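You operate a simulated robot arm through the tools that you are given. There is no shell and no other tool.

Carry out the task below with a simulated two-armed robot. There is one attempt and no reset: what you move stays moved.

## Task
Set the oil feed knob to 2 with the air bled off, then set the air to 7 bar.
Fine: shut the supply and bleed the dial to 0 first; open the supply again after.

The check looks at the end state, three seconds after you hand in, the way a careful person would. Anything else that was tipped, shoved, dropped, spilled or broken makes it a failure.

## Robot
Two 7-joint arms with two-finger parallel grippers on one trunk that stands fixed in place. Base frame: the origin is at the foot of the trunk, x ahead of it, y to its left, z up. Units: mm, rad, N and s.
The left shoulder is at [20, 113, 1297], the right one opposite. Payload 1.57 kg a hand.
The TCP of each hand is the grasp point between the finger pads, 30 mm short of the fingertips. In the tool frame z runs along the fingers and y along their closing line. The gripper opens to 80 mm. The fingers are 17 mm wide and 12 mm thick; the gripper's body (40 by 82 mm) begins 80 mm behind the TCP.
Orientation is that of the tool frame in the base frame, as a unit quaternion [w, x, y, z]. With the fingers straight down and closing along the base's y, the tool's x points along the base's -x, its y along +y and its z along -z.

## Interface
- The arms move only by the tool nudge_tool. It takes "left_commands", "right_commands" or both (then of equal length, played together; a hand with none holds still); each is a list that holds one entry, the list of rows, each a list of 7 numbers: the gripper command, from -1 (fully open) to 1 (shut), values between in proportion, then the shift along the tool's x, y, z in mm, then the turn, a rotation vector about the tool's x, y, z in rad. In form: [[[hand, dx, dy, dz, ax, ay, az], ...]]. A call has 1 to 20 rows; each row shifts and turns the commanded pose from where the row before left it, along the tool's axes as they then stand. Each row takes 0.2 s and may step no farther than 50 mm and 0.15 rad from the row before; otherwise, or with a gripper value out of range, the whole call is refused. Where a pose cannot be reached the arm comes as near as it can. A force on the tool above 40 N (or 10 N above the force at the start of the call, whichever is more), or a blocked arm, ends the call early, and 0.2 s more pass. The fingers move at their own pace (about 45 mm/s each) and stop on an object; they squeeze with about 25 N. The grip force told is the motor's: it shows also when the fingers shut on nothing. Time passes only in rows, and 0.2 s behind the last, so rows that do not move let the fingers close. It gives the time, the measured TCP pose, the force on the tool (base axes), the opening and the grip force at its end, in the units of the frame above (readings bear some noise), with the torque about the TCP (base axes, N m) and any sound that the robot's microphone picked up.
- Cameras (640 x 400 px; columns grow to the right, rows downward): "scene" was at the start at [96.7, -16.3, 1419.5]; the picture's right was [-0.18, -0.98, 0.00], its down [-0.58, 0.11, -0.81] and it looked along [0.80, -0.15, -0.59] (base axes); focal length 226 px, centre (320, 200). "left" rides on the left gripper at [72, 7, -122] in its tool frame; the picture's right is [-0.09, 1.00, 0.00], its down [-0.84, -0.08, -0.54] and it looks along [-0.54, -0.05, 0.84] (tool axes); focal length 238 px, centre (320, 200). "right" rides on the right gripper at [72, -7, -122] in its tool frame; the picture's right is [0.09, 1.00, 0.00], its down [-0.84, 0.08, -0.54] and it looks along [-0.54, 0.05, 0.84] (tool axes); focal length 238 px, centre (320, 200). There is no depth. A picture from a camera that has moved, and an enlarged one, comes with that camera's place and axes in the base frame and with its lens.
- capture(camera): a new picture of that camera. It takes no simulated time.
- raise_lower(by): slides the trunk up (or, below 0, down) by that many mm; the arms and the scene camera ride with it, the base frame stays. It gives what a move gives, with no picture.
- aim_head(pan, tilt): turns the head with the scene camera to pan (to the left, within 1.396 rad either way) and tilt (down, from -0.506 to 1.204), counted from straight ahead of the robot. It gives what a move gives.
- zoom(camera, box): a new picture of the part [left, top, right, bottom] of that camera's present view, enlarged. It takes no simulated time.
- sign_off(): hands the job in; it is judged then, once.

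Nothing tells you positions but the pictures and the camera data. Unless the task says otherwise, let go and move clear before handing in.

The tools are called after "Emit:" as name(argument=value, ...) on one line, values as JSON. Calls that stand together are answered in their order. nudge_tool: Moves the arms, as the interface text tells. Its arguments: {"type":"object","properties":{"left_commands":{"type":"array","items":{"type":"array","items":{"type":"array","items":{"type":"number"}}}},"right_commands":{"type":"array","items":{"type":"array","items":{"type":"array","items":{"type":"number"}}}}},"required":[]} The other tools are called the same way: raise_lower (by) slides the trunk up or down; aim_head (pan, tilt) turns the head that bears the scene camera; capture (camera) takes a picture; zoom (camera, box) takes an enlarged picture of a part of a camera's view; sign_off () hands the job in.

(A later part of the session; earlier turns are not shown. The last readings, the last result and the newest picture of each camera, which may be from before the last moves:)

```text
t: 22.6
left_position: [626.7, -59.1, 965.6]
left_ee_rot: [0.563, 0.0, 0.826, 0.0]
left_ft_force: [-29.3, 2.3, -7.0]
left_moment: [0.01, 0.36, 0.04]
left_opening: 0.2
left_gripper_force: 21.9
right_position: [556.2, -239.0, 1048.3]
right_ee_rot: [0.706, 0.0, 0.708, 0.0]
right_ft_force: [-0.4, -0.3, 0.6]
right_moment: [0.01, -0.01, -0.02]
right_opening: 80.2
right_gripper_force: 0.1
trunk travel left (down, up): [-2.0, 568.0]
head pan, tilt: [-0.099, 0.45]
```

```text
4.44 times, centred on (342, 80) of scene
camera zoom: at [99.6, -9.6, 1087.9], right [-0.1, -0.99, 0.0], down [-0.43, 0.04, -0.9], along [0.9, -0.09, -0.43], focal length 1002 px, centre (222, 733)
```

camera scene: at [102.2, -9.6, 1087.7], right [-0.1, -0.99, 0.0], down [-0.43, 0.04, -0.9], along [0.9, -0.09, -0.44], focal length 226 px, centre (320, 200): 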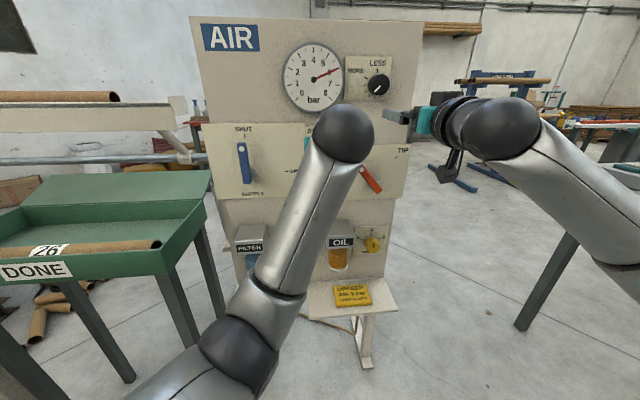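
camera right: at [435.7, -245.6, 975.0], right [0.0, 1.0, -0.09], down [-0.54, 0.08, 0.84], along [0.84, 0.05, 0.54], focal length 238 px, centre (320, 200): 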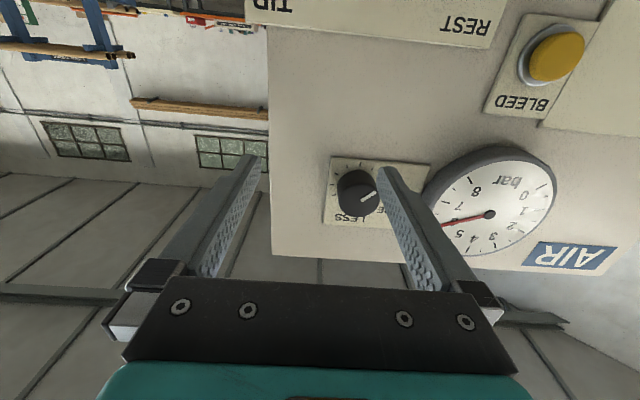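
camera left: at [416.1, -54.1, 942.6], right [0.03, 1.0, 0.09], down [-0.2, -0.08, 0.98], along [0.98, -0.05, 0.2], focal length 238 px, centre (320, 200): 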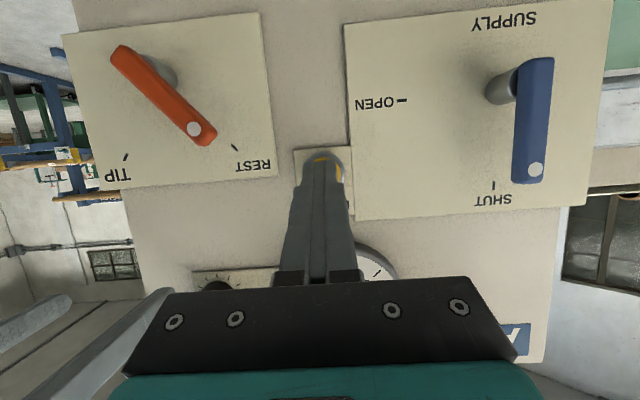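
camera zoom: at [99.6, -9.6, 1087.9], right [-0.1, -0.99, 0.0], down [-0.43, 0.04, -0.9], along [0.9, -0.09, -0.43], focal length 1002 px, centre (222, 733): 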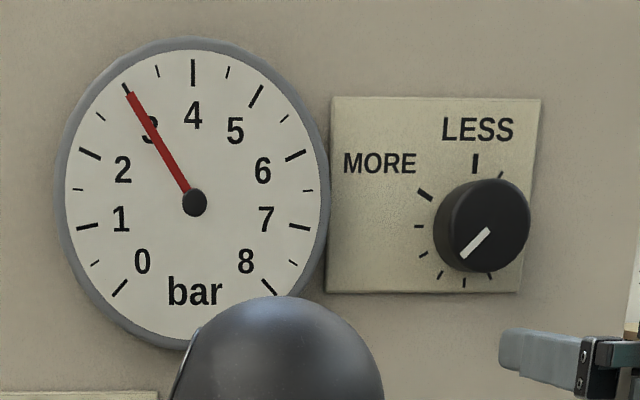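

It stopped at 3 bar while held, so each press seems to vent one puff. I'll release and press again.

Emit:
nudge_tool(left_commands=[[[1, 2.9, 0, -7.5, 0, 0, 0], [1, 1.45, 0, -3.73, 0, 0, 0], [1, 0, 0, 0, 0, 0, 0]]])

Emit:
zoom(camera="scene", box=[270, 35, 414, 125])

```text
t: 23.4
left_position: [617.6, -59.4, 965.8]
left_ee_rot: [0.565, -0.001, 0.825, 0.002]
left_ft_force: [0.0, 0.1, 0.2]
left_moment: [0.03, 0.0, 0.01]
left_opening: 0.0
left_gripper_force: 21.3
right_position: [557.7, -240.1, 1046.8]
right_ee_rot: [0.706, -0.001, 0.709, 0.001]
right_ft_force: [-0.1, -0.4, 0.0]
right_moment: [0.02, -0.02, 0.02]
right_opening: 80.1
right_gripper_force: 0.1
trunk travel left (down, up): [-2.0, 568.0]
head pan, tilt: [-0.099, 0.45]
```

```text
4.44 times, centred on (342, 80) of scene
camera zoom: at [102.1, -9.6, 1087.7], right [-0.1, -0.99, 0.0], down [-0.43, 0.04, -0.9], along [0.9, -0.09, -0.44], focal length 1002 px, centre (222, 733)
```

zoom: 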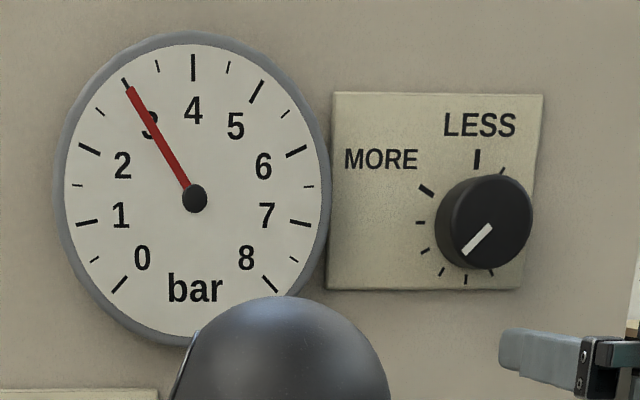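

The pressure holds at 3 with the supply shut. Pressing the bleed a second time.

Emit:
nudge_tool(left_commands=[[[1, -1.45, 0, 3.73, 0, 0, 0], [1, -1.45, 0, 3.73, 0, 0, 0], [1, -1.1, 0, 2.8, 0, 0, 0], [1, 0, 0, 0, 0, 0, 0]]])

Emit:
zoom(camera="scene", box=[270, 35, 414, 125])

```text
t: 24.4
left_position: [625.5, -58.5, 963.9]
left_ee_rot: [0.564, 0.0, 0.826, 0.0]
left_ft_force: [-26.6, 4.5, -4.5]
left_moment: [0.06, 0.22, 0.17]
left_opening: 0.1
left_gripper_force: 21.3
right_position: [555.8, -238.5, 1047.6]
right_ee_rot: [0.706, 0.0, 0.709, 0.0]
right_ft_force: [0.2, -0.2, 0.4]
right_moment: [-0.04, 0.05, -0.01]
right_opening: 80.2
right_gripper_force: 0.0
trunk travel left (down, up): [-2.0, 568.0]
head pan, tilt: [-0.099, 0.45]
heard: click
```

```text
4.44 times, centred on (342, 80) of scene
camera zoom: at [99.8, -9.2, 1087.9], right [-0.1, -0.99, 0.0], down [-0.43, 0.04, -0.9], along [0.9, -0.09, -0.43], focal length 1002 px, centre (222, 733)
```

zoom: 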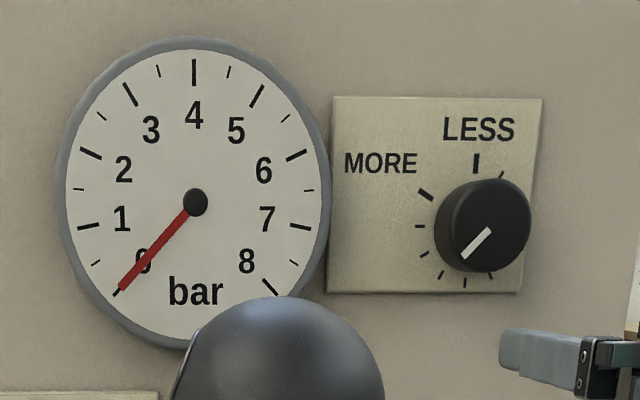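

The dial reads 0. I'll release, retreat the left hand and move it aside to the left, leaving the panel visible.

Emit:
nudge_tool(left_commands=[[[1, 5.5, 0, -14, 0, 0, 0], [1, 10.9, 0, -28, 0, 0, 0], [1, 10.9, 0, -28, 0, 0, 0], [1, 7.2, 20, -18.6, 0, 0, 0], [1, 0, 40, 0, 0, 0, 0], [1, 0, 40, 0, 0, 0, 0], [1, 0, 40, 0, 0, 0, 0]]])

Emit:
capture(camera="scene")

Emit:
zoom(camera="scene", box=[320, 210, 400, 260])

```text
t: 26.0
left_position: [530.6, 78.9, 963.1]
left_ee_rot: [0.564, 0.002, 0.826, 0.0]
left_ft_force: [-0.7, 0.7, -0.7]
left_moment: [0.0, 0.02, -0.01]
left_opening: 0.0
left_gripper_force: 21.7
right_position: [558.4, -238.8, 1047.0]
right_ee_rot: [0.705, 0.0, 0.709, 0.001]
right_ft_force: [0.1, -1.1, -0.5]
right_moment: [-0.01, 0.01, 0.0]
right_opening: 80.0
right_gripper_force: 0.0
trunk travel left (down, up): [-2.0, 568.0]
head pan, tilt: [-0.099, 0.45]
```

```text
taken
camera scene: at [102.1, -9.8, 1087.7], right [-0.1, -0.99, 0.0], down [-0.43, 0.04, -0.9], along [0.9, -0.09, -0.44], focal length 226 px, centre (320, 200)
```

scene: 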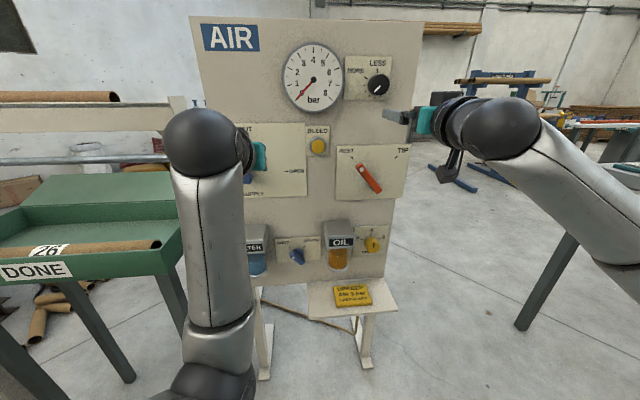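

```text
8.00 times, centred on (360, 235) of scene
camera zoom: at [102.1, -9.8, 1087.7], right [-0.1, -0.99, 0.0], down [-0.43, 0.04, -0.9], along [0.9, -0.09, -0.44], focal length 1804 px, centre (0, -80)
```

zoom: 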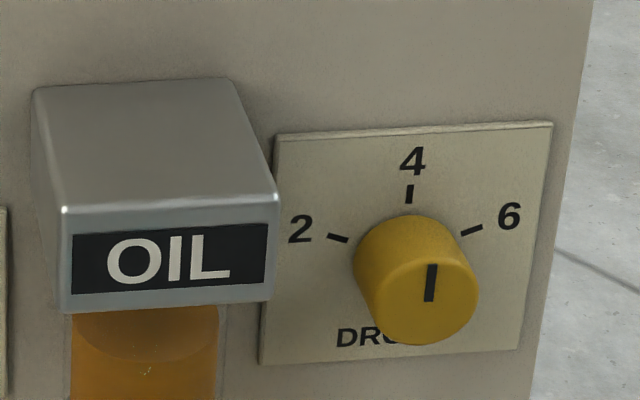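

The dial stays at 0 and the oil knob (axis near y −226, z 660, front x≈636) is next. I'll retreat the right hand, reduce its pitch and descend in stages, keeping well clear of the panel.

Emit:
nudge_tool(right_commands=[[[-1, 20, 0, -20, 0, 0.13, 0], [-1, 22.4, 0, -17.3, 0, 0.13, 0], [-1, 24.5, 0, -14.2, 0, 0.13, 0], [-1, 26.1, 0, -10.9, 0, 0.13, 0], [-1, 34.6, 0, 20, 0, 0, 0], [-1, 34.6, 0, 20, 0, 0, 0], [-1, 34.6, 0, 20, 0, 0, 0]]])

Emit:
capture(camera="scene")

```text
t: 27.6
left_position: [532.7, 80.5, 963.1]
left_ee_rot: [0.564, 0.0, 0.826, 0.0]
left_ft_force: [0.5, -0.2, 0.3]
left_moment: [0.01, 0.02, 0.02]
left_opening: 0.0
left_gripper_force: 21.5
right_position: [475.3, -238.4, 846.8]
right_ee_rot: [0.499, 0.001, 0.867, 0.0]
right_ft_force: [-0.6, -0.7, -0.2]
right_moment: [0.0, 0.01, -0.02]
right_opening: 80.2
right_gripper_force: 0.2
trunk travel left (down, up): [-2.0, 568.0]
head pan, tilt: [-0.099, 0.45]
```

```text
taken
camera scene: at [102.2, -9.6, 1087.7], right [-0.1, -0.99, 0.0], down [-0.43, 0.04, -0.9], along [0.9, -0.09, -0.44], focal length 226 px, centre (320, 200)
```

scene: 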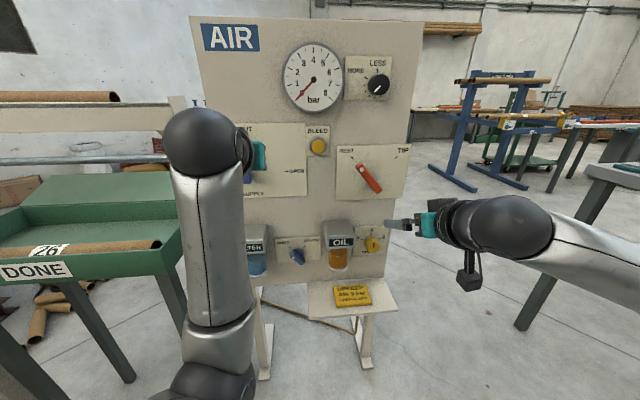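

No limit met at 60° pitch. Continuing down toward the knob height, still well back.

Emit:
nudge_tool(right_commands=[[[-1, 21, 3, 23.7, 0, 0, 0], [-1, 21, 3, 23.7, 0, 0, 0], [-1, 21, 3, 23.7, 0, 0, 0], [-1, 21, 3, 23.7, 0, 0, 0], [-1, 26, 0, 15, 0, 0, 0], [-1, 26, 0, 15, 0, 0, 0]]])

Emit:
capture(camera="right")

Emit:
capture(camera="scene")

```text
t: 29.0
left_position: [532.1, 81.9, 964.0]
left_ee_rot: [0.564, 0.0, 0.826, -0.001]
left_ft_force: [-0.1, 0.3, -0.2]
left_moment: [0.04, -0.02, -0.01]
left_opening: 0.0
left_gripper_force: 20.6
right_position: [512.2, -238.1, 721.3]
right_ee_rot: [0.502, -0.007, 0.865, 0.007]
right_ft_force: [0.1, 0.4, 0.2]
right_moment: [-0.01, 0.01, 0.0]
right_opening: 80.2
right_gripper_force: 0.0
right hand out of reach, approached as far as the arm can: row 4, 5, 6
trunk travel left (down, up): [-2.0, 568.0]
head pan, tilt: [-0.099, 0.45]
```

```text
taken
camera right: at [370.2, -247.3, 717.5], right [-0.07, 1.0, -0.07], down [-0.06, 0.07, 1.0], along [1.0, 0.07, 0.05], focal length 238 px, centre (320, 200)
```

right: 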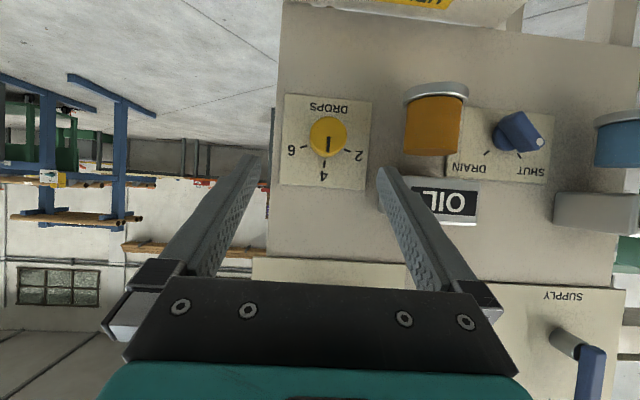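

```text
taken
camera scene: at [102.3, -9.6, 1087.6], right [-0.1, -0.99, 0.0], down [-0.43, 0.04, -0.9], along [0.9, -0.09, -0.44], focal length 226 px, centre (320, 200)
```

scene: 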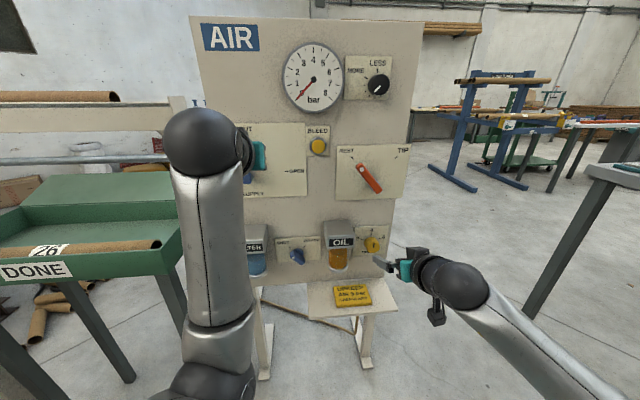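

At this height 60° is the pitch limit, so I'll trade pitch for depth. First, a straight-on look at the oil knob from the right hand's camera.

Emit:
zoom(camera="right", box=[270, 80, 382, 200])

```text
3.33 times, centred on (326, 140) of right
camera zoom: at [370.2, -247.3, 717.5], right [-0.07, 1.0, -0.07], down [-0.06, 0.07, 1.0], along [1.0, 0.07, 0.05], focal length 794 px, centre (300, 400)
```

zoom: 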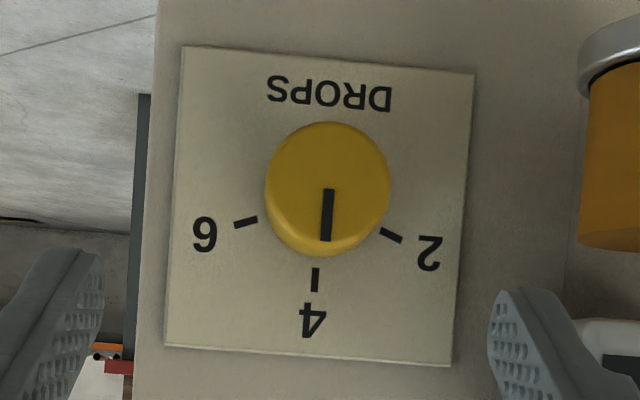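

The straight-on view confirms the knob axis at y≈−225, z≈658, pointer at 4; tick 2 is about 68° counter-clockwise. I'll reduce pitch to 45° while moving toward a pre-grasp in front of and above the knob.

Emit:
nudge_tool(right_commands=[[[-0.5, 8, 4, 16.2, 0, 0.13, 0], [-0.5, 5.8, 4, 17, 0, 0.13, 0], [-0.5, -3.5, 3, 17.7, 0, 0, 0], [-0.5, -3.5, 2, 17.7, 0, 0, 0]]])

Emit:
capture(camera="right")

```text
t: 30.0
left_position: [531.2, 80.4, 964.1]
left_ee_rot: [0.564, 0.0, 0.825, 0.0]
left_ft_force: [-0.3, -0.4, 0.2]
left_moment: [-0.04, 0.01, 0.0]
left_opening: 0.0
left_gripper_force: 21.2
right_position: [559.8, -223.1, 671.0]
right_ee_rot: [0.383, 0.001, 0.924, 0.001]
right_ft_force: [-0.6, -0.6, 0.1]
right_moment: [0.01, -0.03, 0.0]
right_opening: 59.9
right_gripper_force: 0.1
trunk travel left (down, up): [-2.0, 568.0]
head pan, tilt: [-0.099, 0.45]
```

```text
taken
camera right: at [422.7, -229.1, 707.0], right [-0.07, 1.0, -0.06], down [0.21, 0.08, 0.97], along [0.98, 0.05, -0.21], focal length 238 px, centre (320, 200)
```

right: 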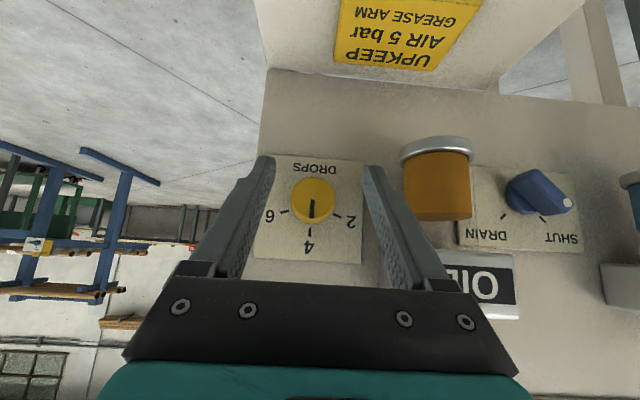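

The arm holds 45° pitch here and the knob is centred between the fingers. To avoid swinging the hand toward the OIL box later, I'll pre-rotate about 55° clockwise about the knob axis direction while still back, so the counter-clockwise turn ends upright.

Emit:
nudge_tool(right_commands=[[[-0.5, 0, 0, 0, -0.097, 0, 0.097], [-0.5, 0, 0, 0, -0.097, 0, 0.097], [-0.5, 0, 0, 0, -0.097, 0, 0.097], [-0.5, 0, 0, 0, -0.097, 0, 0.097], [-0.5, 0, 0, 0, -0.097, 0, 0.097], [-0.5, 0, 0, 0, -0.097, 0, 0.097], [-0.5, 0, 0, 0, -0.097, 0, 0.097]]])

Emit:
capture(camera="right")

Emit:
capture(camera="scene")

```text
t: 31.6
left_position: [530.7, 79.8, 964.7]
left_ee_rot: [0.564, 0.0, 0.826, 0.0]
left_ft_force: [0.0, -0.5, 0.1]
left_moment: [0.01, -0.04, 0.03]
left_opening: 0.1
left_gripper_force: 21.8
right_position: [560.6, -222.2, 673.3]
right_ee_rot: [0.34, 0.177, 0.819, 0.427]
right_ft_force: [0.4, -0.4, -0.4]
right_moment: [0.01, -0.02, -0.01]
right_opening: 60.0
right_gripper_force: 0.1
trunk travel left (down, up): [-2.0, 568.0]
head pan, tilt: [-0.099, 0.45]
```

```text
taken
camera right: at [422.7, -255.4, 687.4], right [-0.07, 0.62, 0.78], down [0.21, -0.76, 0.62], along [0.98, 0.2, -0.08], focal length 238 px, centre (320, 200)
```

right: 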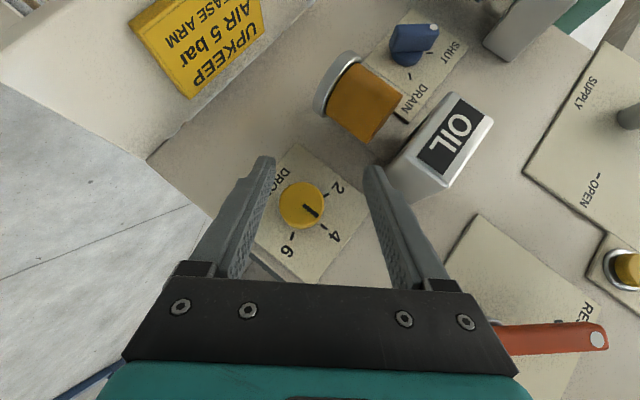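

```text
taken
camera scene: at [102.1, -9.6, 1087.7], right [-0.1, -0.99, 0.0], down [-0.43, 0.04, -0.9], along [0.9, -0.09, -0.44], focal length 226 px, centre (320, 200)
```

scene: 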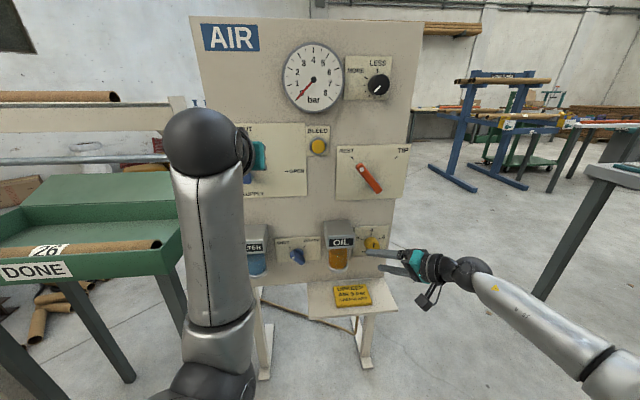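

The knob triangulates again to (636, −225.5, 659). I'll move so the finger pads straddle it: first to x=600 aligned, then slowly forward to x≈633.

Emit:
nudge_tool(right_commands=[[[-0.5, -16.2, -6.7, 11.7, 0, 0, 0], [-0.5, -16.2, -6.7, 11.6, 0, 0, 0]]])

Emit:
capture(camera="right")

```text
t: 32.2
left_position: [532.1, 81.5, 964.4]
left_ee_rot: [0.565, -0.001, 0.825, 0.001]
left_ft_force: [0.5, -1.2, 0.3]
left_moment: [0.01, 0.01, 0.0]
left_opening: 0.1
left_gripper_force: 21.1
right_position: [579.3, -229.5, 669.1]
right_ee_rot: [0.339, 0.178, 0.819, 0.427]
right_ft_force: [0.1, 0.3, -0.1]
right_moment: [0.01, -0.02, -0.01]
right_opening: 60.0
right_gripper_force: 0.1
right hand out of reach, approached as far as the arm can: row 2
trunk travel left (down, up): [-2.0, 568.0]
head pan, tilt: [-0.099, 0.45]
```

```text
taken
camera right: at [441.6, -261.4, 683.7], right [-0.06, 0.62, 0.78], down [0.21, -0.76, 0.62], along [0.98, 0.2, -0.08], focal length 238 px, centre (320, 200)
```

right: 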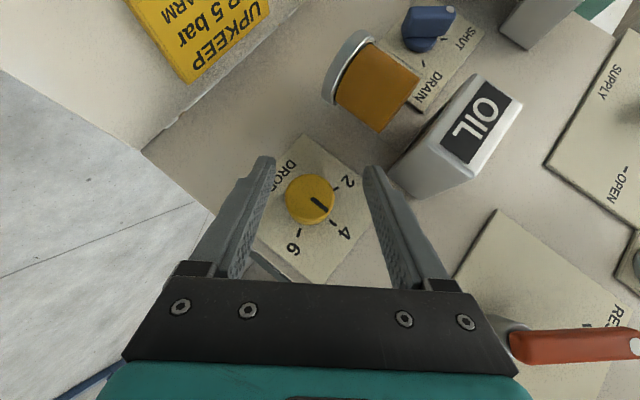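

Leaning right runs out of reach at x≈579. I'll rotate back most of the way (leaving ~15° of clockwise lean) and test reach there; the turn can be done with several short re-grasps.

Emit:
nudge_tool(right_commands=[[[-0.5, 0, 0, 0, 0.099, 0, -0.099], [-0.5, 0, 0, 0, 0.099, 0, -0.099], [-0.5, 0, 0, 0, 0.099, 0, -0.099], [-0.5, 0, 0, 0, 0.099, 0, -0.099], [-0.5, 0, 0, 0, 0.099, 0, -0.099]]])

```text
t: 33.4
left_position: [531.3, 81.5, 964.2]
left_ee_rot: [0.564, 0.001, 0.826, 0.0]
left_ft_force: [-0.4, -0.7, -0.1]
left_moment: [0.01, 0.0, 0.0]
left_opening: 0.0
left_gripper_force: 21.3
right_position: [577.5, -230.6, 671.1]
right_ee_rot: [0.379, 0.051, 0.916, 0.119]
right_ft_force: [-0.7, 0.5, 1.6]
right_moment: [-0.01, 0.0, 0.04]
right_opening: 60.0
right_gripper_force: 0.1
trunk travel left (down, up): [-2.0, 568.0]
head pan, tilt: [-0.099, 0.45]
```

Now about 15° lean remains. I'll advance to x≈600 and test whether a steeper forward pitch is available when further extended.

Emit:
nudge_tool(right_commands=[[[-0.5, -15.2, 1.7, 16.6, 0, 0, 0], [-0.5, 0, 0, 0, 0, -0.07, 0], [-0.5, 0, 0, 0, 0, -0.07, 0]]])

```text
t: 34.2
left_position: [531.2, 80.0, 963.4]
left_ee_rot: [0.564, 0.0, 0.826, -0.001]
left_ft_force: [-1.0, 0.0, 0.1]
left_moment: [-0.03, -0.02, -0.02]
left_opening: 0.3
left_gripper_force: 21.4
right_position: [601.2, -227.5, 670.1]
right_ee_rot: [0.443, 0.057, 0.887, 0.117]
right_ft_force: [-0.3, 0.6, -0.3]
right_moment: [0.01, 0.01, 0.02]
right_opening: 59.8
right_gripper_force: 0.0
trunk travel left (down, up): [-2.0, 568.0]
head pan, tilt: [-0.099, 0.45]
```

That works: 53° pitch at x=601. Testing a bit more pitch.

Emit:
nudge_tool(right_commands=[[[-0.5, 0, 0, 0, 0, -0.07, 0], [-0.5, 0, 0, 0, 0, -0.07, 0], [-0.5, 0, 0, 0, 0, -0.07, 0]]])

```text
t: 35.0
left_position: [531.2, 81.6, 962.6]
left_ee_rot: [0.565, 0.0, 0.825, 0.0]
left_ft_force: [-0.6, 0.2, 0.0]
left_moment: [-0.02, 0.01, 0.05]
left_opening: 0.0
left_gripper_force: 21.4
right_position: [599.2, -228.8, 670.0]
right_ee_rot: [0.533, 0.07, 0.836, 0.11]
right_ft_force: [-0.5, 0.3, 0.3]
right_moment: [-0.01, -0.01, 0.0]
right_opening: 59.7
right_gripper_force: 0.2
trunk travel left (down, up): [-2.0, 568.0]
head pan, tilt: [-0.099, 0.45]
```

Even 65° is fine further out. A bit more.

Emit:
nudge_tool(right_commands=[[[-0.5, 0, 0, 0, 0, -0.07, 0], [-0.5, 0, 0, 0, 0, -0.07, 0], [-0.5, 0, 0, 0, 0, -0.07, 0]]])

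Emit:
capture(camera="right")

Emit:
capture(camera="scene")

```text
t: 35.8
left_position: [531.2, 81.2, 964.2]
left_ee_rot: [0.564, 0.0, 0.825, 0.0]
left_ft_force: [0.7, -0.2, -1.0]
left_moment: [0.01, -0.02, 0.0]
left_opening: 0.1
left_gripper_force: 21.7
right_position: [600.7, -228.4, 669.6]
right_ee_rot: [0.618, 0.082, 0.776, 0.102]
right_ft_force: [-0.4, 0.7, -0.3]
right_moment: [-0.01, -0.01, -0.01]
right_opening: 60.0
right_gripper_force: 0.1
trunk travel left (down, up): [-2.0, 568.0]
head pan, tilt: [-0.099, 0.45]
```

```text
taken
camera right: at [465.3, -222.6, 625.7], right [-0.02, 0.99, 0.17], down [-0.34, -0.17, 0.92], along [0.94, -0.04, 0.34], focal length 238 px, centre (320, 200)
```

right: 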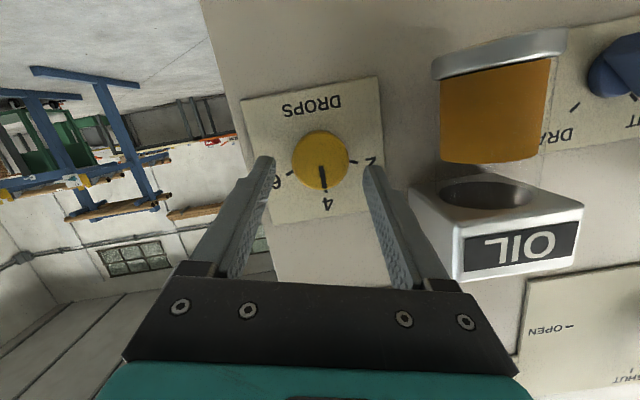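

```text
taken
camera scene: at [102.1, -9.6, 1087.7], right [-0.1, -0.99, 0.0], down [-0.43, 0.04, -0.9], along [0.9, -0.09, -0.44], focal length 226 px, centre (320, 200)
```

scene: 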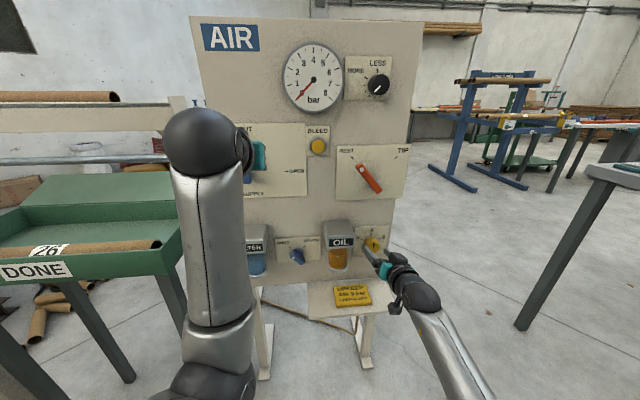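

Excellent: 77° already, and the arm posture has changed favourably. I'll complete the pitch to 90° so the tool axis coincides with the knob axis.

Emit:
nudge_tool(right_commands=[[[-0.5, 0, 0, 0, 0, -0.075, 0], [-0.5, 0, 0, 0, 0, -0.075, 0], [-0.5, 0, 0, 0, 0, -0.075, 0]]])

Emit:
capture(camera="right")

```text
t: 36.6
left_position: [531.5, 80.5, 964.6]
left_ee_rot: [0.565, 0.0, 0.825, 0.0]
left_ft_force: [-0.2, -0.7, 0.1]
left_moment: [0.03, 0.01, 0.0]
left_opening: 0.1
left_gripper_force: 21.6
right_position: [599.6, -227.8, 669.6]
right_ee_rot: [0.701, 0.092, 0.701, 0.093]
right_ft_force: [0.2, -1.6, 0.1]
right_moment: [-0.02, -0.01, 0.0]
right_opening: 60.0
right_gripper_force: 0.1
trunk travel left (down, up): [-2.0, 568.0]
head pan, tilt: [-0.099, 0.45]
```

```text
taken
camera right: at [478.8, -215.6, 597.3], right [0.0, 0.99, 0.17], down [-0.54, -0.14, 0.83], along [0.84, -0.09, 0.53], focal length 238 px, centre (320, 200)
```

right: 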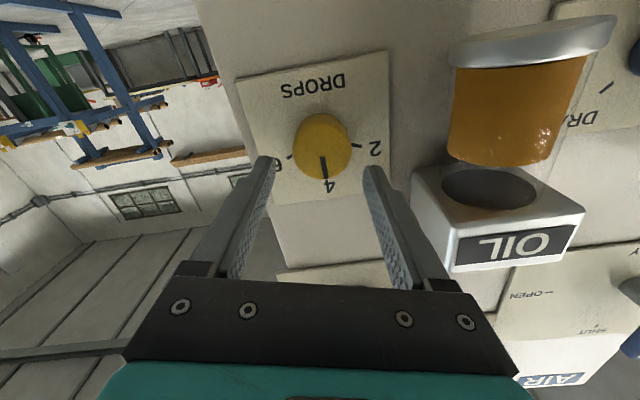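

The tool now points straight at the panel. I'll centre the TCP on the knob axis (y −225, z 658.5) and pre-roll 20° clockwise, still at x≈600.

Emit:
nudge_tool(right_commands=[[[-0.5, 11.4, -0.2, 0, 0, 0, 0], [-0.5, 0, 0, 0, 0, 0, 0.116], [-0.5, 0, 0, 0, 0, 0, 0.116], [-0.5, 0, 0, 0, 0, 0, 0.116]]])

Emit:
capture(camera="right")

Emit:
zoom(camera="scene", box=[300, 200, 460, 300])

```text
t: 37.6
left_position: [530.8, 80.8, 964.1]
left_ee_rot: [0.563, 0.0, 0.826, 0.0]
left_ft_force: [0.6, -0.7, 1.0]
left_moment: [0.0, 0.01, 0.0]
left_opening: 0.0
left_gripper_force: 20.9
right_position: [599.7, -224.3, 658.1]
right_ee_rot: [0.674, 0.213, 0.674, 0.214]
right_ft_force: [-0.1, 0.7, -0.4]
right_moment: [0.0, 0.03, 0.01]
right_opening: 60.2
right_gripper_force: 0.0
trunk travel left (down, up): [-2.0, 568.0]
head pan, tilt: [-0.099, 0.45]
```

```text
taken
camera right: at [478.0, -187.9, 595.6], right [0.0, 0.87, 0.5], down [-0.54, -0.42, 0.73], along [0.84, -0.27, 0.47], focal length 238 px, centre (320, 200)
```

right: 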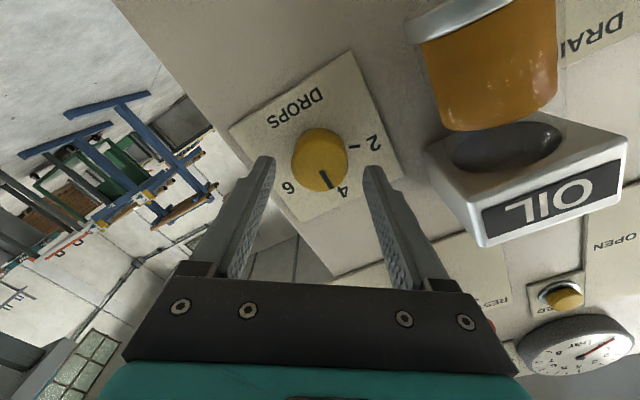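

```text
4.00 times, centred on (380, 250) of scene
camera zoom: at [102.1, -9.7, 1087.7], right [-0.1, -0.99, 0.0], down [-0.43, 0.04, -0.9], along [0.9, -0.09, -0.44], focal length 902 px, centre (80, 0)
```

zoom: 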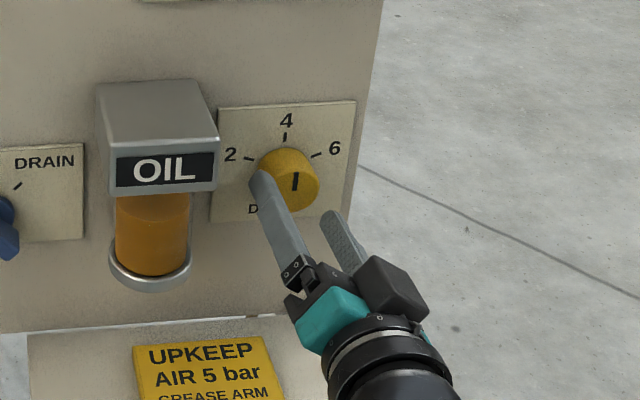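

The fingers straddle the knob line nicely. Advancing along the axis to x≈632.

Emit:
nudge_tool(right_commands=[[[-0.5, 0, 0, 12, 0, 0, 0], [-0.5, 0, 0, 12, 0, 0, 0], [-0.5, 0, 0, 8, 0, 0, 0]]])

Emit:
capture(camera="right")

Emit:
zoom(camera="scene", box=[320, 210, 400, 260])

```text
t: 38.4
left_position: [531.6, 80.4, 964.3]
left_ee_rot: [0.564, 0.0, 0.826, 0.0]
left_ft_force: [-0.9, -0.1, -0.5]
left_moment: [0.03, -0.02, -0.02]
left_opening: 0.0
left_gripper_force: 21.4
right_position: [630.9, -225.6, 659.0]
right_ee_rot: [0.674, 0.212, 0.675, 0.213]
right_ft_force: [0.5, -0.4, -0.3]
right_moment: [0.01, 0.01, -0.02]
right_opening: 60.0
right_gripper_force: 0.0
trunk travel left (down, up): [-2.0, 568.0]
head pan, tilt: [-0.099, 0.45]
```

```text
taken
camera right: at [509.8, -189.4, 595.1], right [0.0, 0.87, 0.5], down [-0.54, -0.42, 0.73], along [0.84, -0.27, 0.47], focal length 238 px, centre (320, 200)
```

right: 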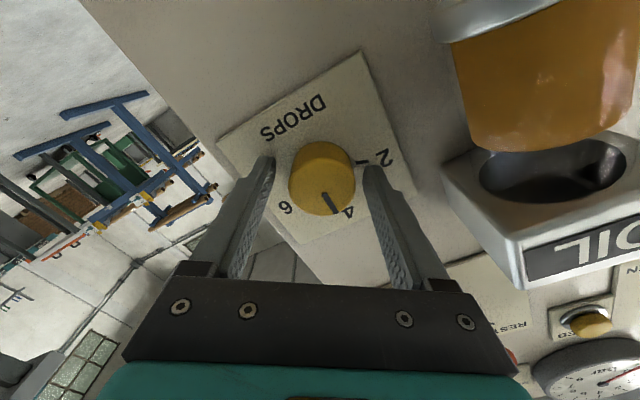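

```text
8.00 times, centred on (360, 235) of scene
camera zoom: at [102.1, -9.6, 1087.7], right [-0.1, -0.99, 0.0], down [-0.43, 0.04, -0.9], along [0.9, -0.09, -0.44], focal length 1804 px, centre (0, -80)
```

zoom: 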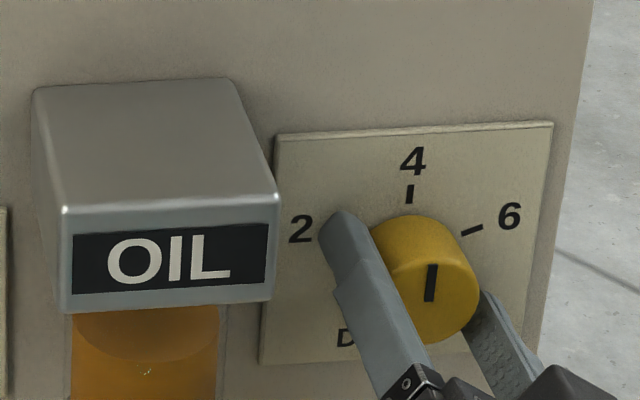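

The knob sits centred between the pads. Closing on it now.

Emit:
nudge_tool(right_commands=[[[1, 0, 0, 0, 0, 0, 0], [1, 0, 0, 0, 0, 0, 0], [1, 0, 0, 0, 0, 0, 0]]])

Emit:
capture(camera="right")

```text
t: 39.2
left_position: [531.4, 81.8, 963.6]
left_ee_rot: [0.565, 0.001, 0.825, 0.0]
left_ft_force: [0.0, -1.1, 0.1]
left_moment: [-0.02, 0.01, -0.02]
left_opening: 0.0
left_gripper_force: 21.4
right_position: [633.0, -224.7, 660.2]
right_ee_rot: [0.675, 0.211, 0.674, 0.212]
right_ft_force: [2.4, 4.9, 1.9]
right_moment: [0.0, 0.19, -0.22]
right_opening: 41.7
right_gripper_force: 30.7
trunk travel left (down, up): [-2.0, 568.0]
head pan, tilt: [-0.099, 0.45]
```

```text
taken
camera right: at [509.9, -188.5, 595.6], right [0.0, 0.87, 0.49], down [-0.54, -0.42, 0.73], along [0.84, -0.27, 0.47], focal length 238 px, centre (320, 200)
```

right: 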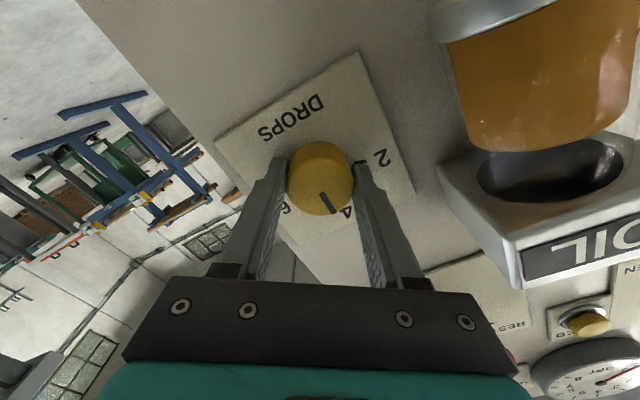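

Gripped at 41.7 mm. Now rolling counter-clockwise, about 34° first, then I'll check.

Emit:
nudge_tool(right_commands=[[[1, 0, 0, 0, 0, 0, -0.12], [1, 0, 0, 0, 0, 0, -0.12], [1, 0, 0, 0, 0, 0, -0.12], [1, 0, 0, 0, 0, 0, -0.12], [1, 0, 0, 0, 0, 0, -0.12]]])

Emit:
capture(camera="right")

Emit:
zoom(camera="scene", box=[320, 210, 400, 260])

```text
t: 40.2
left_position: [528.9, 81.4, 964.9]
left_ee_rot: [0.565, 0.0, 0.825, 0.0]
left_ft_force: [-0.4, -0.2, -0.4]
left_moment: [-0.01, 0.01, 0.0]
left_opening: 0.0
left_gripper_force: 21.1
right_position: [632.0, -224.7, 658.1]
right_ee_rot: [0.707, 0.06, 0.701, 0.076]
right_ft_force: [-22.6, 4.7, 6.1]
right_moment: [0.01, -0.6, -1.01]
right_opening: 41.6
right_gripper_force: 44.6
right hand out of reach, approached as far as the arm can: row 4
trunk travel left (down, up): [-2.0, 568.0]
head pan, tilt: [-0.099, 0.45]
stopped in row 4 (right hand): the force on the tool passed its limit at 47 N (the readings are from after the stop); the commanded pose is now the measured one
```

```text
taken
camera right: at [511.3, -219.9, 584.7], right [-0.02, 0.99, 0.1], down [-0.55, -0.1, 0.83], along [0.84, -0.04, 0.55], focal length 238 px, centre (320, 200)
```

right: 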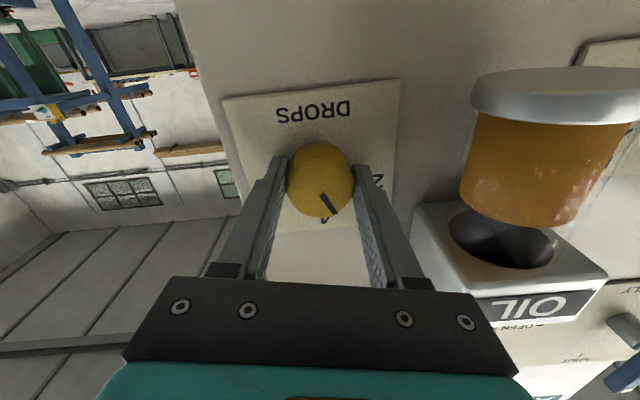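

```text
8.00 times, centred on (360, 235) of scene
camera zoom: at [100.1, -9.2, 1087.9], right [-0.1, -0.99, 0.0], down [-0.43, 0.04, -0.9], along [0.9, -0.09, -0.43], focal length 1804 px, centre (0, -80)
```

zoom: 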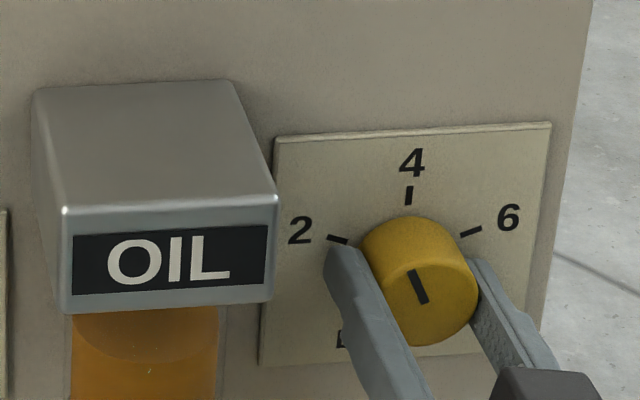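

The knob turned about 25° toward 2, then the wrist hit a roll limit. I'll open the fingers, roll back clockwise around the knob and re-grip for a second turn.

Emit:
nudge_tool(right_commands=[[[-0.5, 0, 0, 0, 0, 0, 0], [-0.5, 0, 0, 0, 0, 0, 0], [-0.5, 0, 0, 0, 0, 0, 0.02]]])

Emit:
capture(camera="right")

```text
t: 41.0
left_position: [530.8, 80.9, 963.4]
left_ee_rot: [0.565, 0.0, 0.825, 0.0]
left_ft_force: [0.4, -0.7, 0.5]
left_moment: [0.02, -0.02, -0.02]
left_opening: 0.1
left_gripper_force: 21.0
right_position: [634.2, -226.0, 655.7]
right_ee_rot: [0.703, 0.069, 0.703, 0.082]
right_ft_force: [0.6, 0.6, -1.2]
right_moment: [0.02, -0.02, 0.03]
right_opening: 60.1
right_gripper_force: 0.1
trunk travel left (down, up): [-2.0, 568.0]
head pan, tilt: [-0.099, 0.45]
```

```text
taken
camera right: at [512.3, -218.8, 583.1], right [-0.02, 0.99, 0.12], down [-0.54, -0.11, 0.83], along [0.84, -0.05, 0.54], focal length 238 px, centre (320, 200)
```

right: 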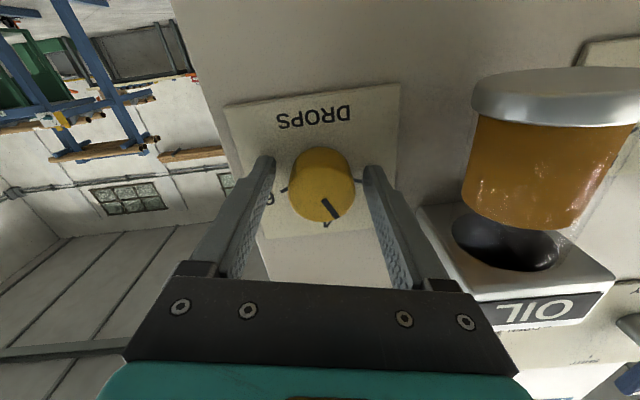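

The knob stayed where I left it. Rolling clockwise about the knob to ~55°, with a small re-centring correction.

Emit:
nudge_tool(right_commands=[[[-0.5, -2.8, 1.4, -2.5, 0.018, -0.004, 0], [-0.5, 0, 0, 0, 0, 0, 0.148], [-0.5, 0, 0, 0, 0, 0, 0.148], [-0.5, 0, 0, 0, 0, 0, 0.148], [-0.5, 0, 0, 0, 0, 0, 0.148], [-0.5, 0, 0, 0, 0, 0, 0.148]]])

Emit:
capture(camera="right")

Emit:
zoom(camera="scene", box=[320, 210, 400, 260])

```text
t: 42.4
left_position: [530.7, 81.7, 963.7]
left_ee_rot: [0.564, 0.0, 0.826, 0.0]
left_ft_force: [0.9, 0.3, 0.8]
left_moment: [0.0, -0.04, -0.02]
left_opening: 0.0
left_gripper_force: 21.4
right_position: [632.0, -226.0, 658.3]
right_ee_rot: [0.629, 0.325, 0.627, 0.327]
right_ft_force: [0.4, -1.3, 0.3]
right_moment: [0.01, 0.02, -0.01]
right_opening: 60.0
right_gripper_force: 0.0
trunk travel left (down, up): [-2.0, 568.0]
head pan, tilt: [-0.099, 0.45]
```

```text
taken
camera right: at [510.1, -170.6, 610.7], right [0.0, 0.65, 0.76], down [-0.54, -0.64, 0.54], along [0.84, -0.41, 0.35], focal length 238 px, centre (320, 200)
```

right: 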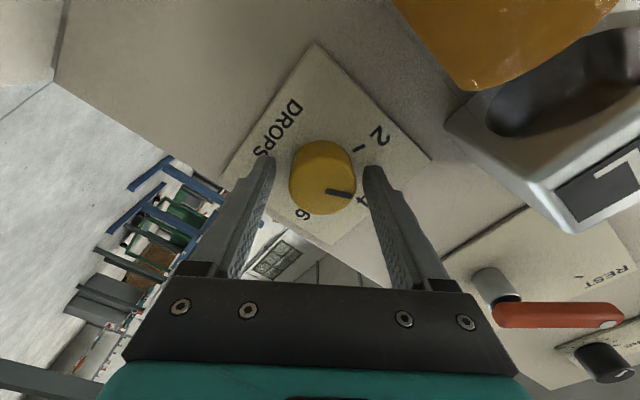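

```text
8.00 times, centred on (360, 235) of scene
camera zoom: at [102.2, -9.6, 1087.7], right [-0.1, -0.99, 0.0], down [-0.43, 0.04, -0.9], along [0.9, -0.09, -0.44], focal length 1804 px, centre (0, -80)
```

zoom: 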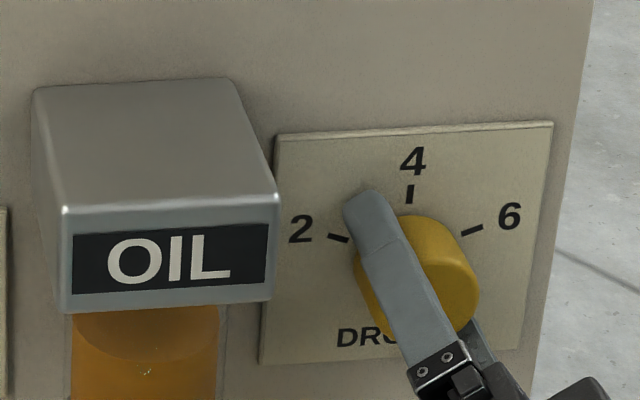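

Good, ψ≈55° without trouble. I'll roll another 9° for margin, then close and turn counter-clockwise about 40°.

Emit:
nudge_tool(right_commands=[[[-0.5, 0, 0, 0, 0, 0, 0.15], [1, 0, 0, 0, 0, 0, 0], [1, 0, 0, 0, 0, 0, 0], [1, 0, 0, 0, 0, 0, 0]]])

Emit:
nudge_tool(right_commands=[[[1, 0, 0, 0, 0, 0, -0.115], [1, 0, 0, 0, 0, 0, -0.115], [1, 0, 0, 0, 0, 0, -0.115], [1, 0, 0, 0, 0, 0, -0.115], [1, 0, 0, 0, 0, 0, -0.115], [1, 0, 0, 0, 0, 0, -0.115]]])

Emit:
capture(camera="right")

Emit:
zoom(camera="scene", box=[320, 210, 400, 260])

```text
t: 43.4
left_position: [530.7, 80.6, 963.1]
left_ee_rot: [0.564, 0.0, 0.826, 0.001]
left_ft_force: [-0.4, 0.2, 0.5]
left_moment: [-0.02, -0.01, -0.04]
left_opening: 0.0
left_gripper_force: 20.7
right_position: [632.3, -224.5, 659.8]
right_ee_rot: [0.603, 0.37, 0.601, 0.372]
right_ft_force: [0.8, 3.2, 5.3]
right_moment: [-0.02, 0.5, -0.18]
right_opening: 41.8
right_gripper_force: 30.3
trunk travel left (down, up): [-2.0, 568.0]
head pan, tilt: [-0.099, 0.45]
```

```text
t: 44.8
left_position: [530.4, 81.6, 964.1]
left_ee_rot: [0.566, 0.0, 0.825, 0.0]
left_ft_force: [0.5, 0.3, 1.1]
left_moment: [0.01, -0.01, 0.02]
left_opening: 0.3
left_gripper_force: 21.5
right_position: [632.6, -225.7, 660.1]
right_ee_rot: [0.695, 0.144, 0.69, 0.145]
right_ft_force: [0.6, 4.1, 11.2]
right_moment: [0.0, 0.94, -0.19]
right_opening: 41.6
right_gripper_force: 45.2
trunk travel left (down, up): [-2.0, 568.0]
head pan, tilt: [-0.099, 0.45]
```

```text
taken
camera right: at [510.5, -202.2, 590.2], right [0.0, 0.95, 0.31], down [-0.55, -0.27, 0.79], along [0.84, -0.17, 0.52], focal length 238 px, centre (320, 200)
```

right: 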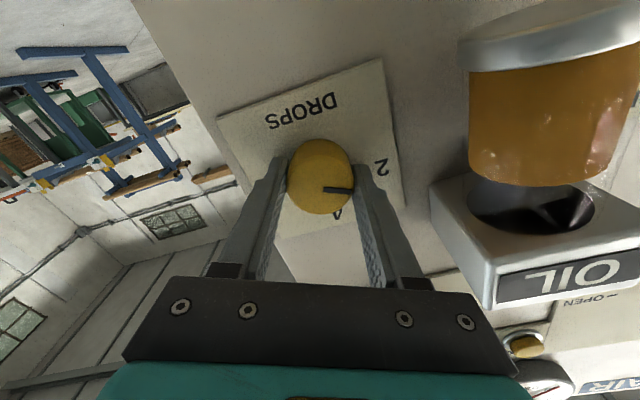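

```text
8.00 times, centred on (360, 235) of scene
camera zoom: at [101.5, -9.1, 1087.8], right [-0.1, -0.99, 0.0], down [-0.43, 0.04, -0.9], along [0.9, -0.09, -0.43], focal length 1804 px, centre (0, -80)
```

zoom: 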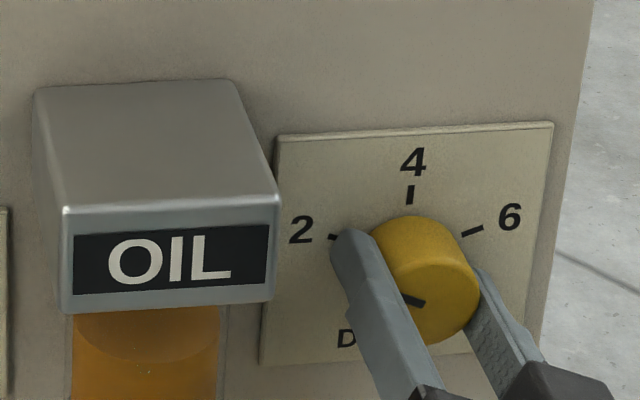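

The pointer now looks nearly parallel to the "2" tick. I'll release and back off to check from a clean view.

Emit:
nudge_tool(right_commands=[[[-0.5, 0, 0, 0, 0, 0, 0], [-0.5, 0, 0, 0, 0, 0, 0], [-0.5, 0, 0, -15, 0, 0, 0], [-0.5, 0, 0, -20, 0, 0, 0], [-0.5, 0, 0, -20, 0, 0, 0]]])

Emit:
zoom(camera="right", box=[240, 60, 420, 220])

Emit:
zoom(camera="scene", box=[340, 222, 396, 257])

```text
t: 46.0
left_position: [531.2, 80.6, 963.6]
left_ee_rot: [0.564, 0.0, 0.826, 0.0]
left_ft_force: [0.8, -0.2, 0.6]
left_moment: [0.0, -0.02, 0.05]
left_opening: 0.0
left_gripper_force: 21.2
right_position: [577.8, -225.7, 658.8]
right_ee_rot: [0.693, 0.145, 0.691, 0.146]
right_ft_force: [-0.4, 0.2, 0.3]
right_moment: [0.02, 0.02, 0.01]
right_opening: 59.9
right_gripper_force: 0.0
trunk travel left (down, up): [-2.0, 568.0]
head pan, tilt: [-0.099, 0.45]
```

```text
2.50 times, centred on (330, 140) of right
camera zoom: at [456.0, -202.7, 588.7], right [0.0, 0.95, 0.32], down [-0.54, -0.27, 0.8], along [0.84, -0.17, 0.52], focal length 596 px, centre (295, 350)
```

zoom: 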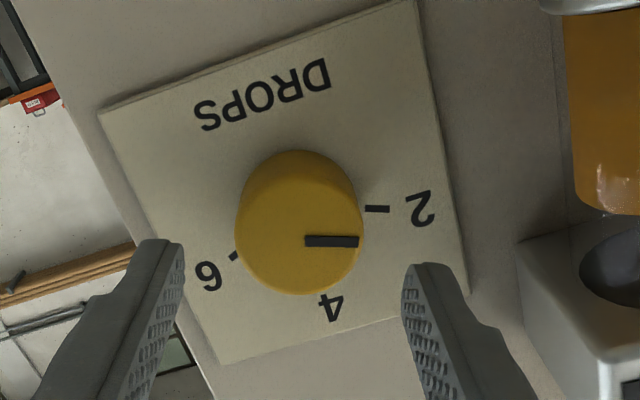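

```text
11.43 times, centred on (368, 240) of scene
camera zoom: at [102.3, -9.7, 1087.7], right [-0.1, -0.99, 0.0], down [-0.43, 0.04, -0.9], along [0.9, -0.09, -0.44], focal length 2577 px, centre (-229, -251)
```

zoom: 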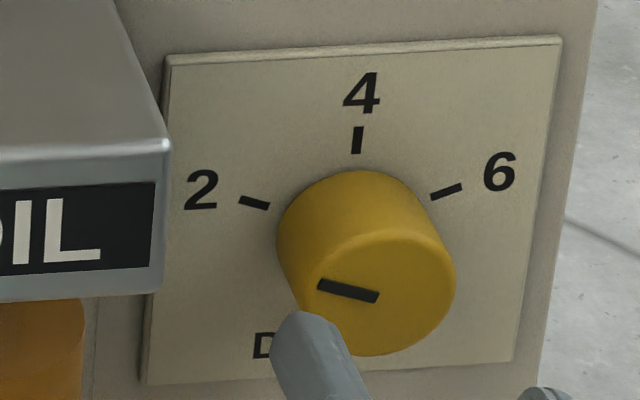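

Both views put the oil pointer at ~70°, right on the "2" tick. Now I'll re-open the supply: the left hand goes to the left side of the upright lever, then pushes it clockwise to OPEN.

Emit:
nudge_tool(left_commands=[[[1, 0, 33, 0, 0, 0, 0], [1, 0, 33, 0, 0, 0, 0]]])

Emit:
capture(camera="left")

Emit:
zoom(camera="scene", box=[190, 20, 414, 160])

```text
t: 46.6
left_position: [531.4, 147.8, 966.3]
left_ee_rot: [0.565, 0.0, 0.825, 0.001]
left_ft_force: [0.0, -0.2, -0.3]
left_moment: [-0.04, 0.04, 0.0]
left_opening: 0.0
left_gripper_force: 21.1
right_position: [577.1, -225.7, 657.5]
right_ee_rot: [0.693, 0.145, 0.691, 0.146]
right_ft_force: [-0.1, 0.6, 0.6]
right_moment: [-0.02, 0.0, 0.0]
right_opening: 59.9
right_gripper_force: 0.1
trunk travel left (down, up): [-2.0, 568.0]
head pan, tilt: [-0.099, 0.45]
```

```text
taken
camera left: at [392.8, 155.1, 943.9], right [0.03, 1.0, 0.09], down [-0.2, -0.08, 0.98], along [0.98, -0.05, 0.2], focal length 238 px, centre (320, 200)
```

left: 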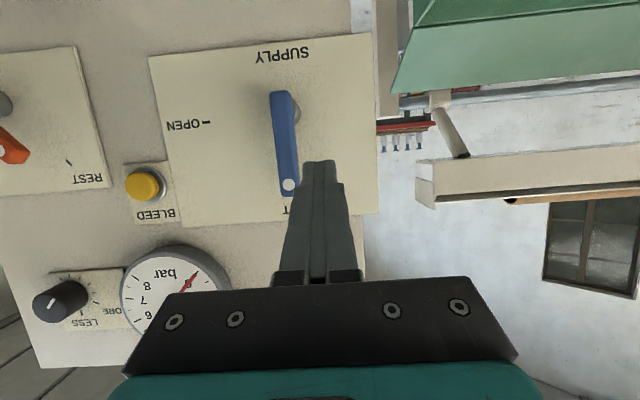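

```text
2.86 times, centred on (302, 90) of scene
camera zoom: at [102.1, -9.9, 1087.7], right [-0.1, -0.99, 0.0], down [-0.43, 0.04, -0.9], along [0.9, -0.09, -0.44], focal length 644 px, centre (371, 514)
```

zoom: 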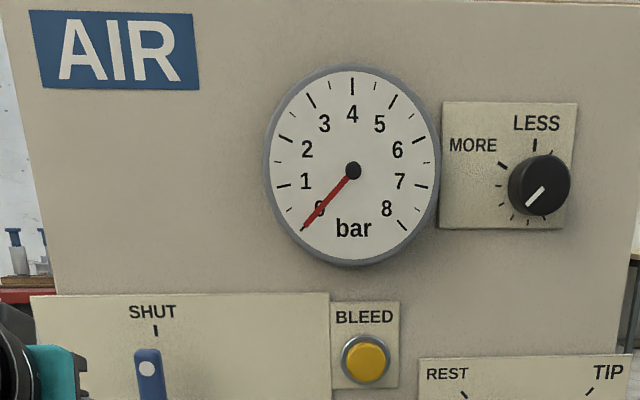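

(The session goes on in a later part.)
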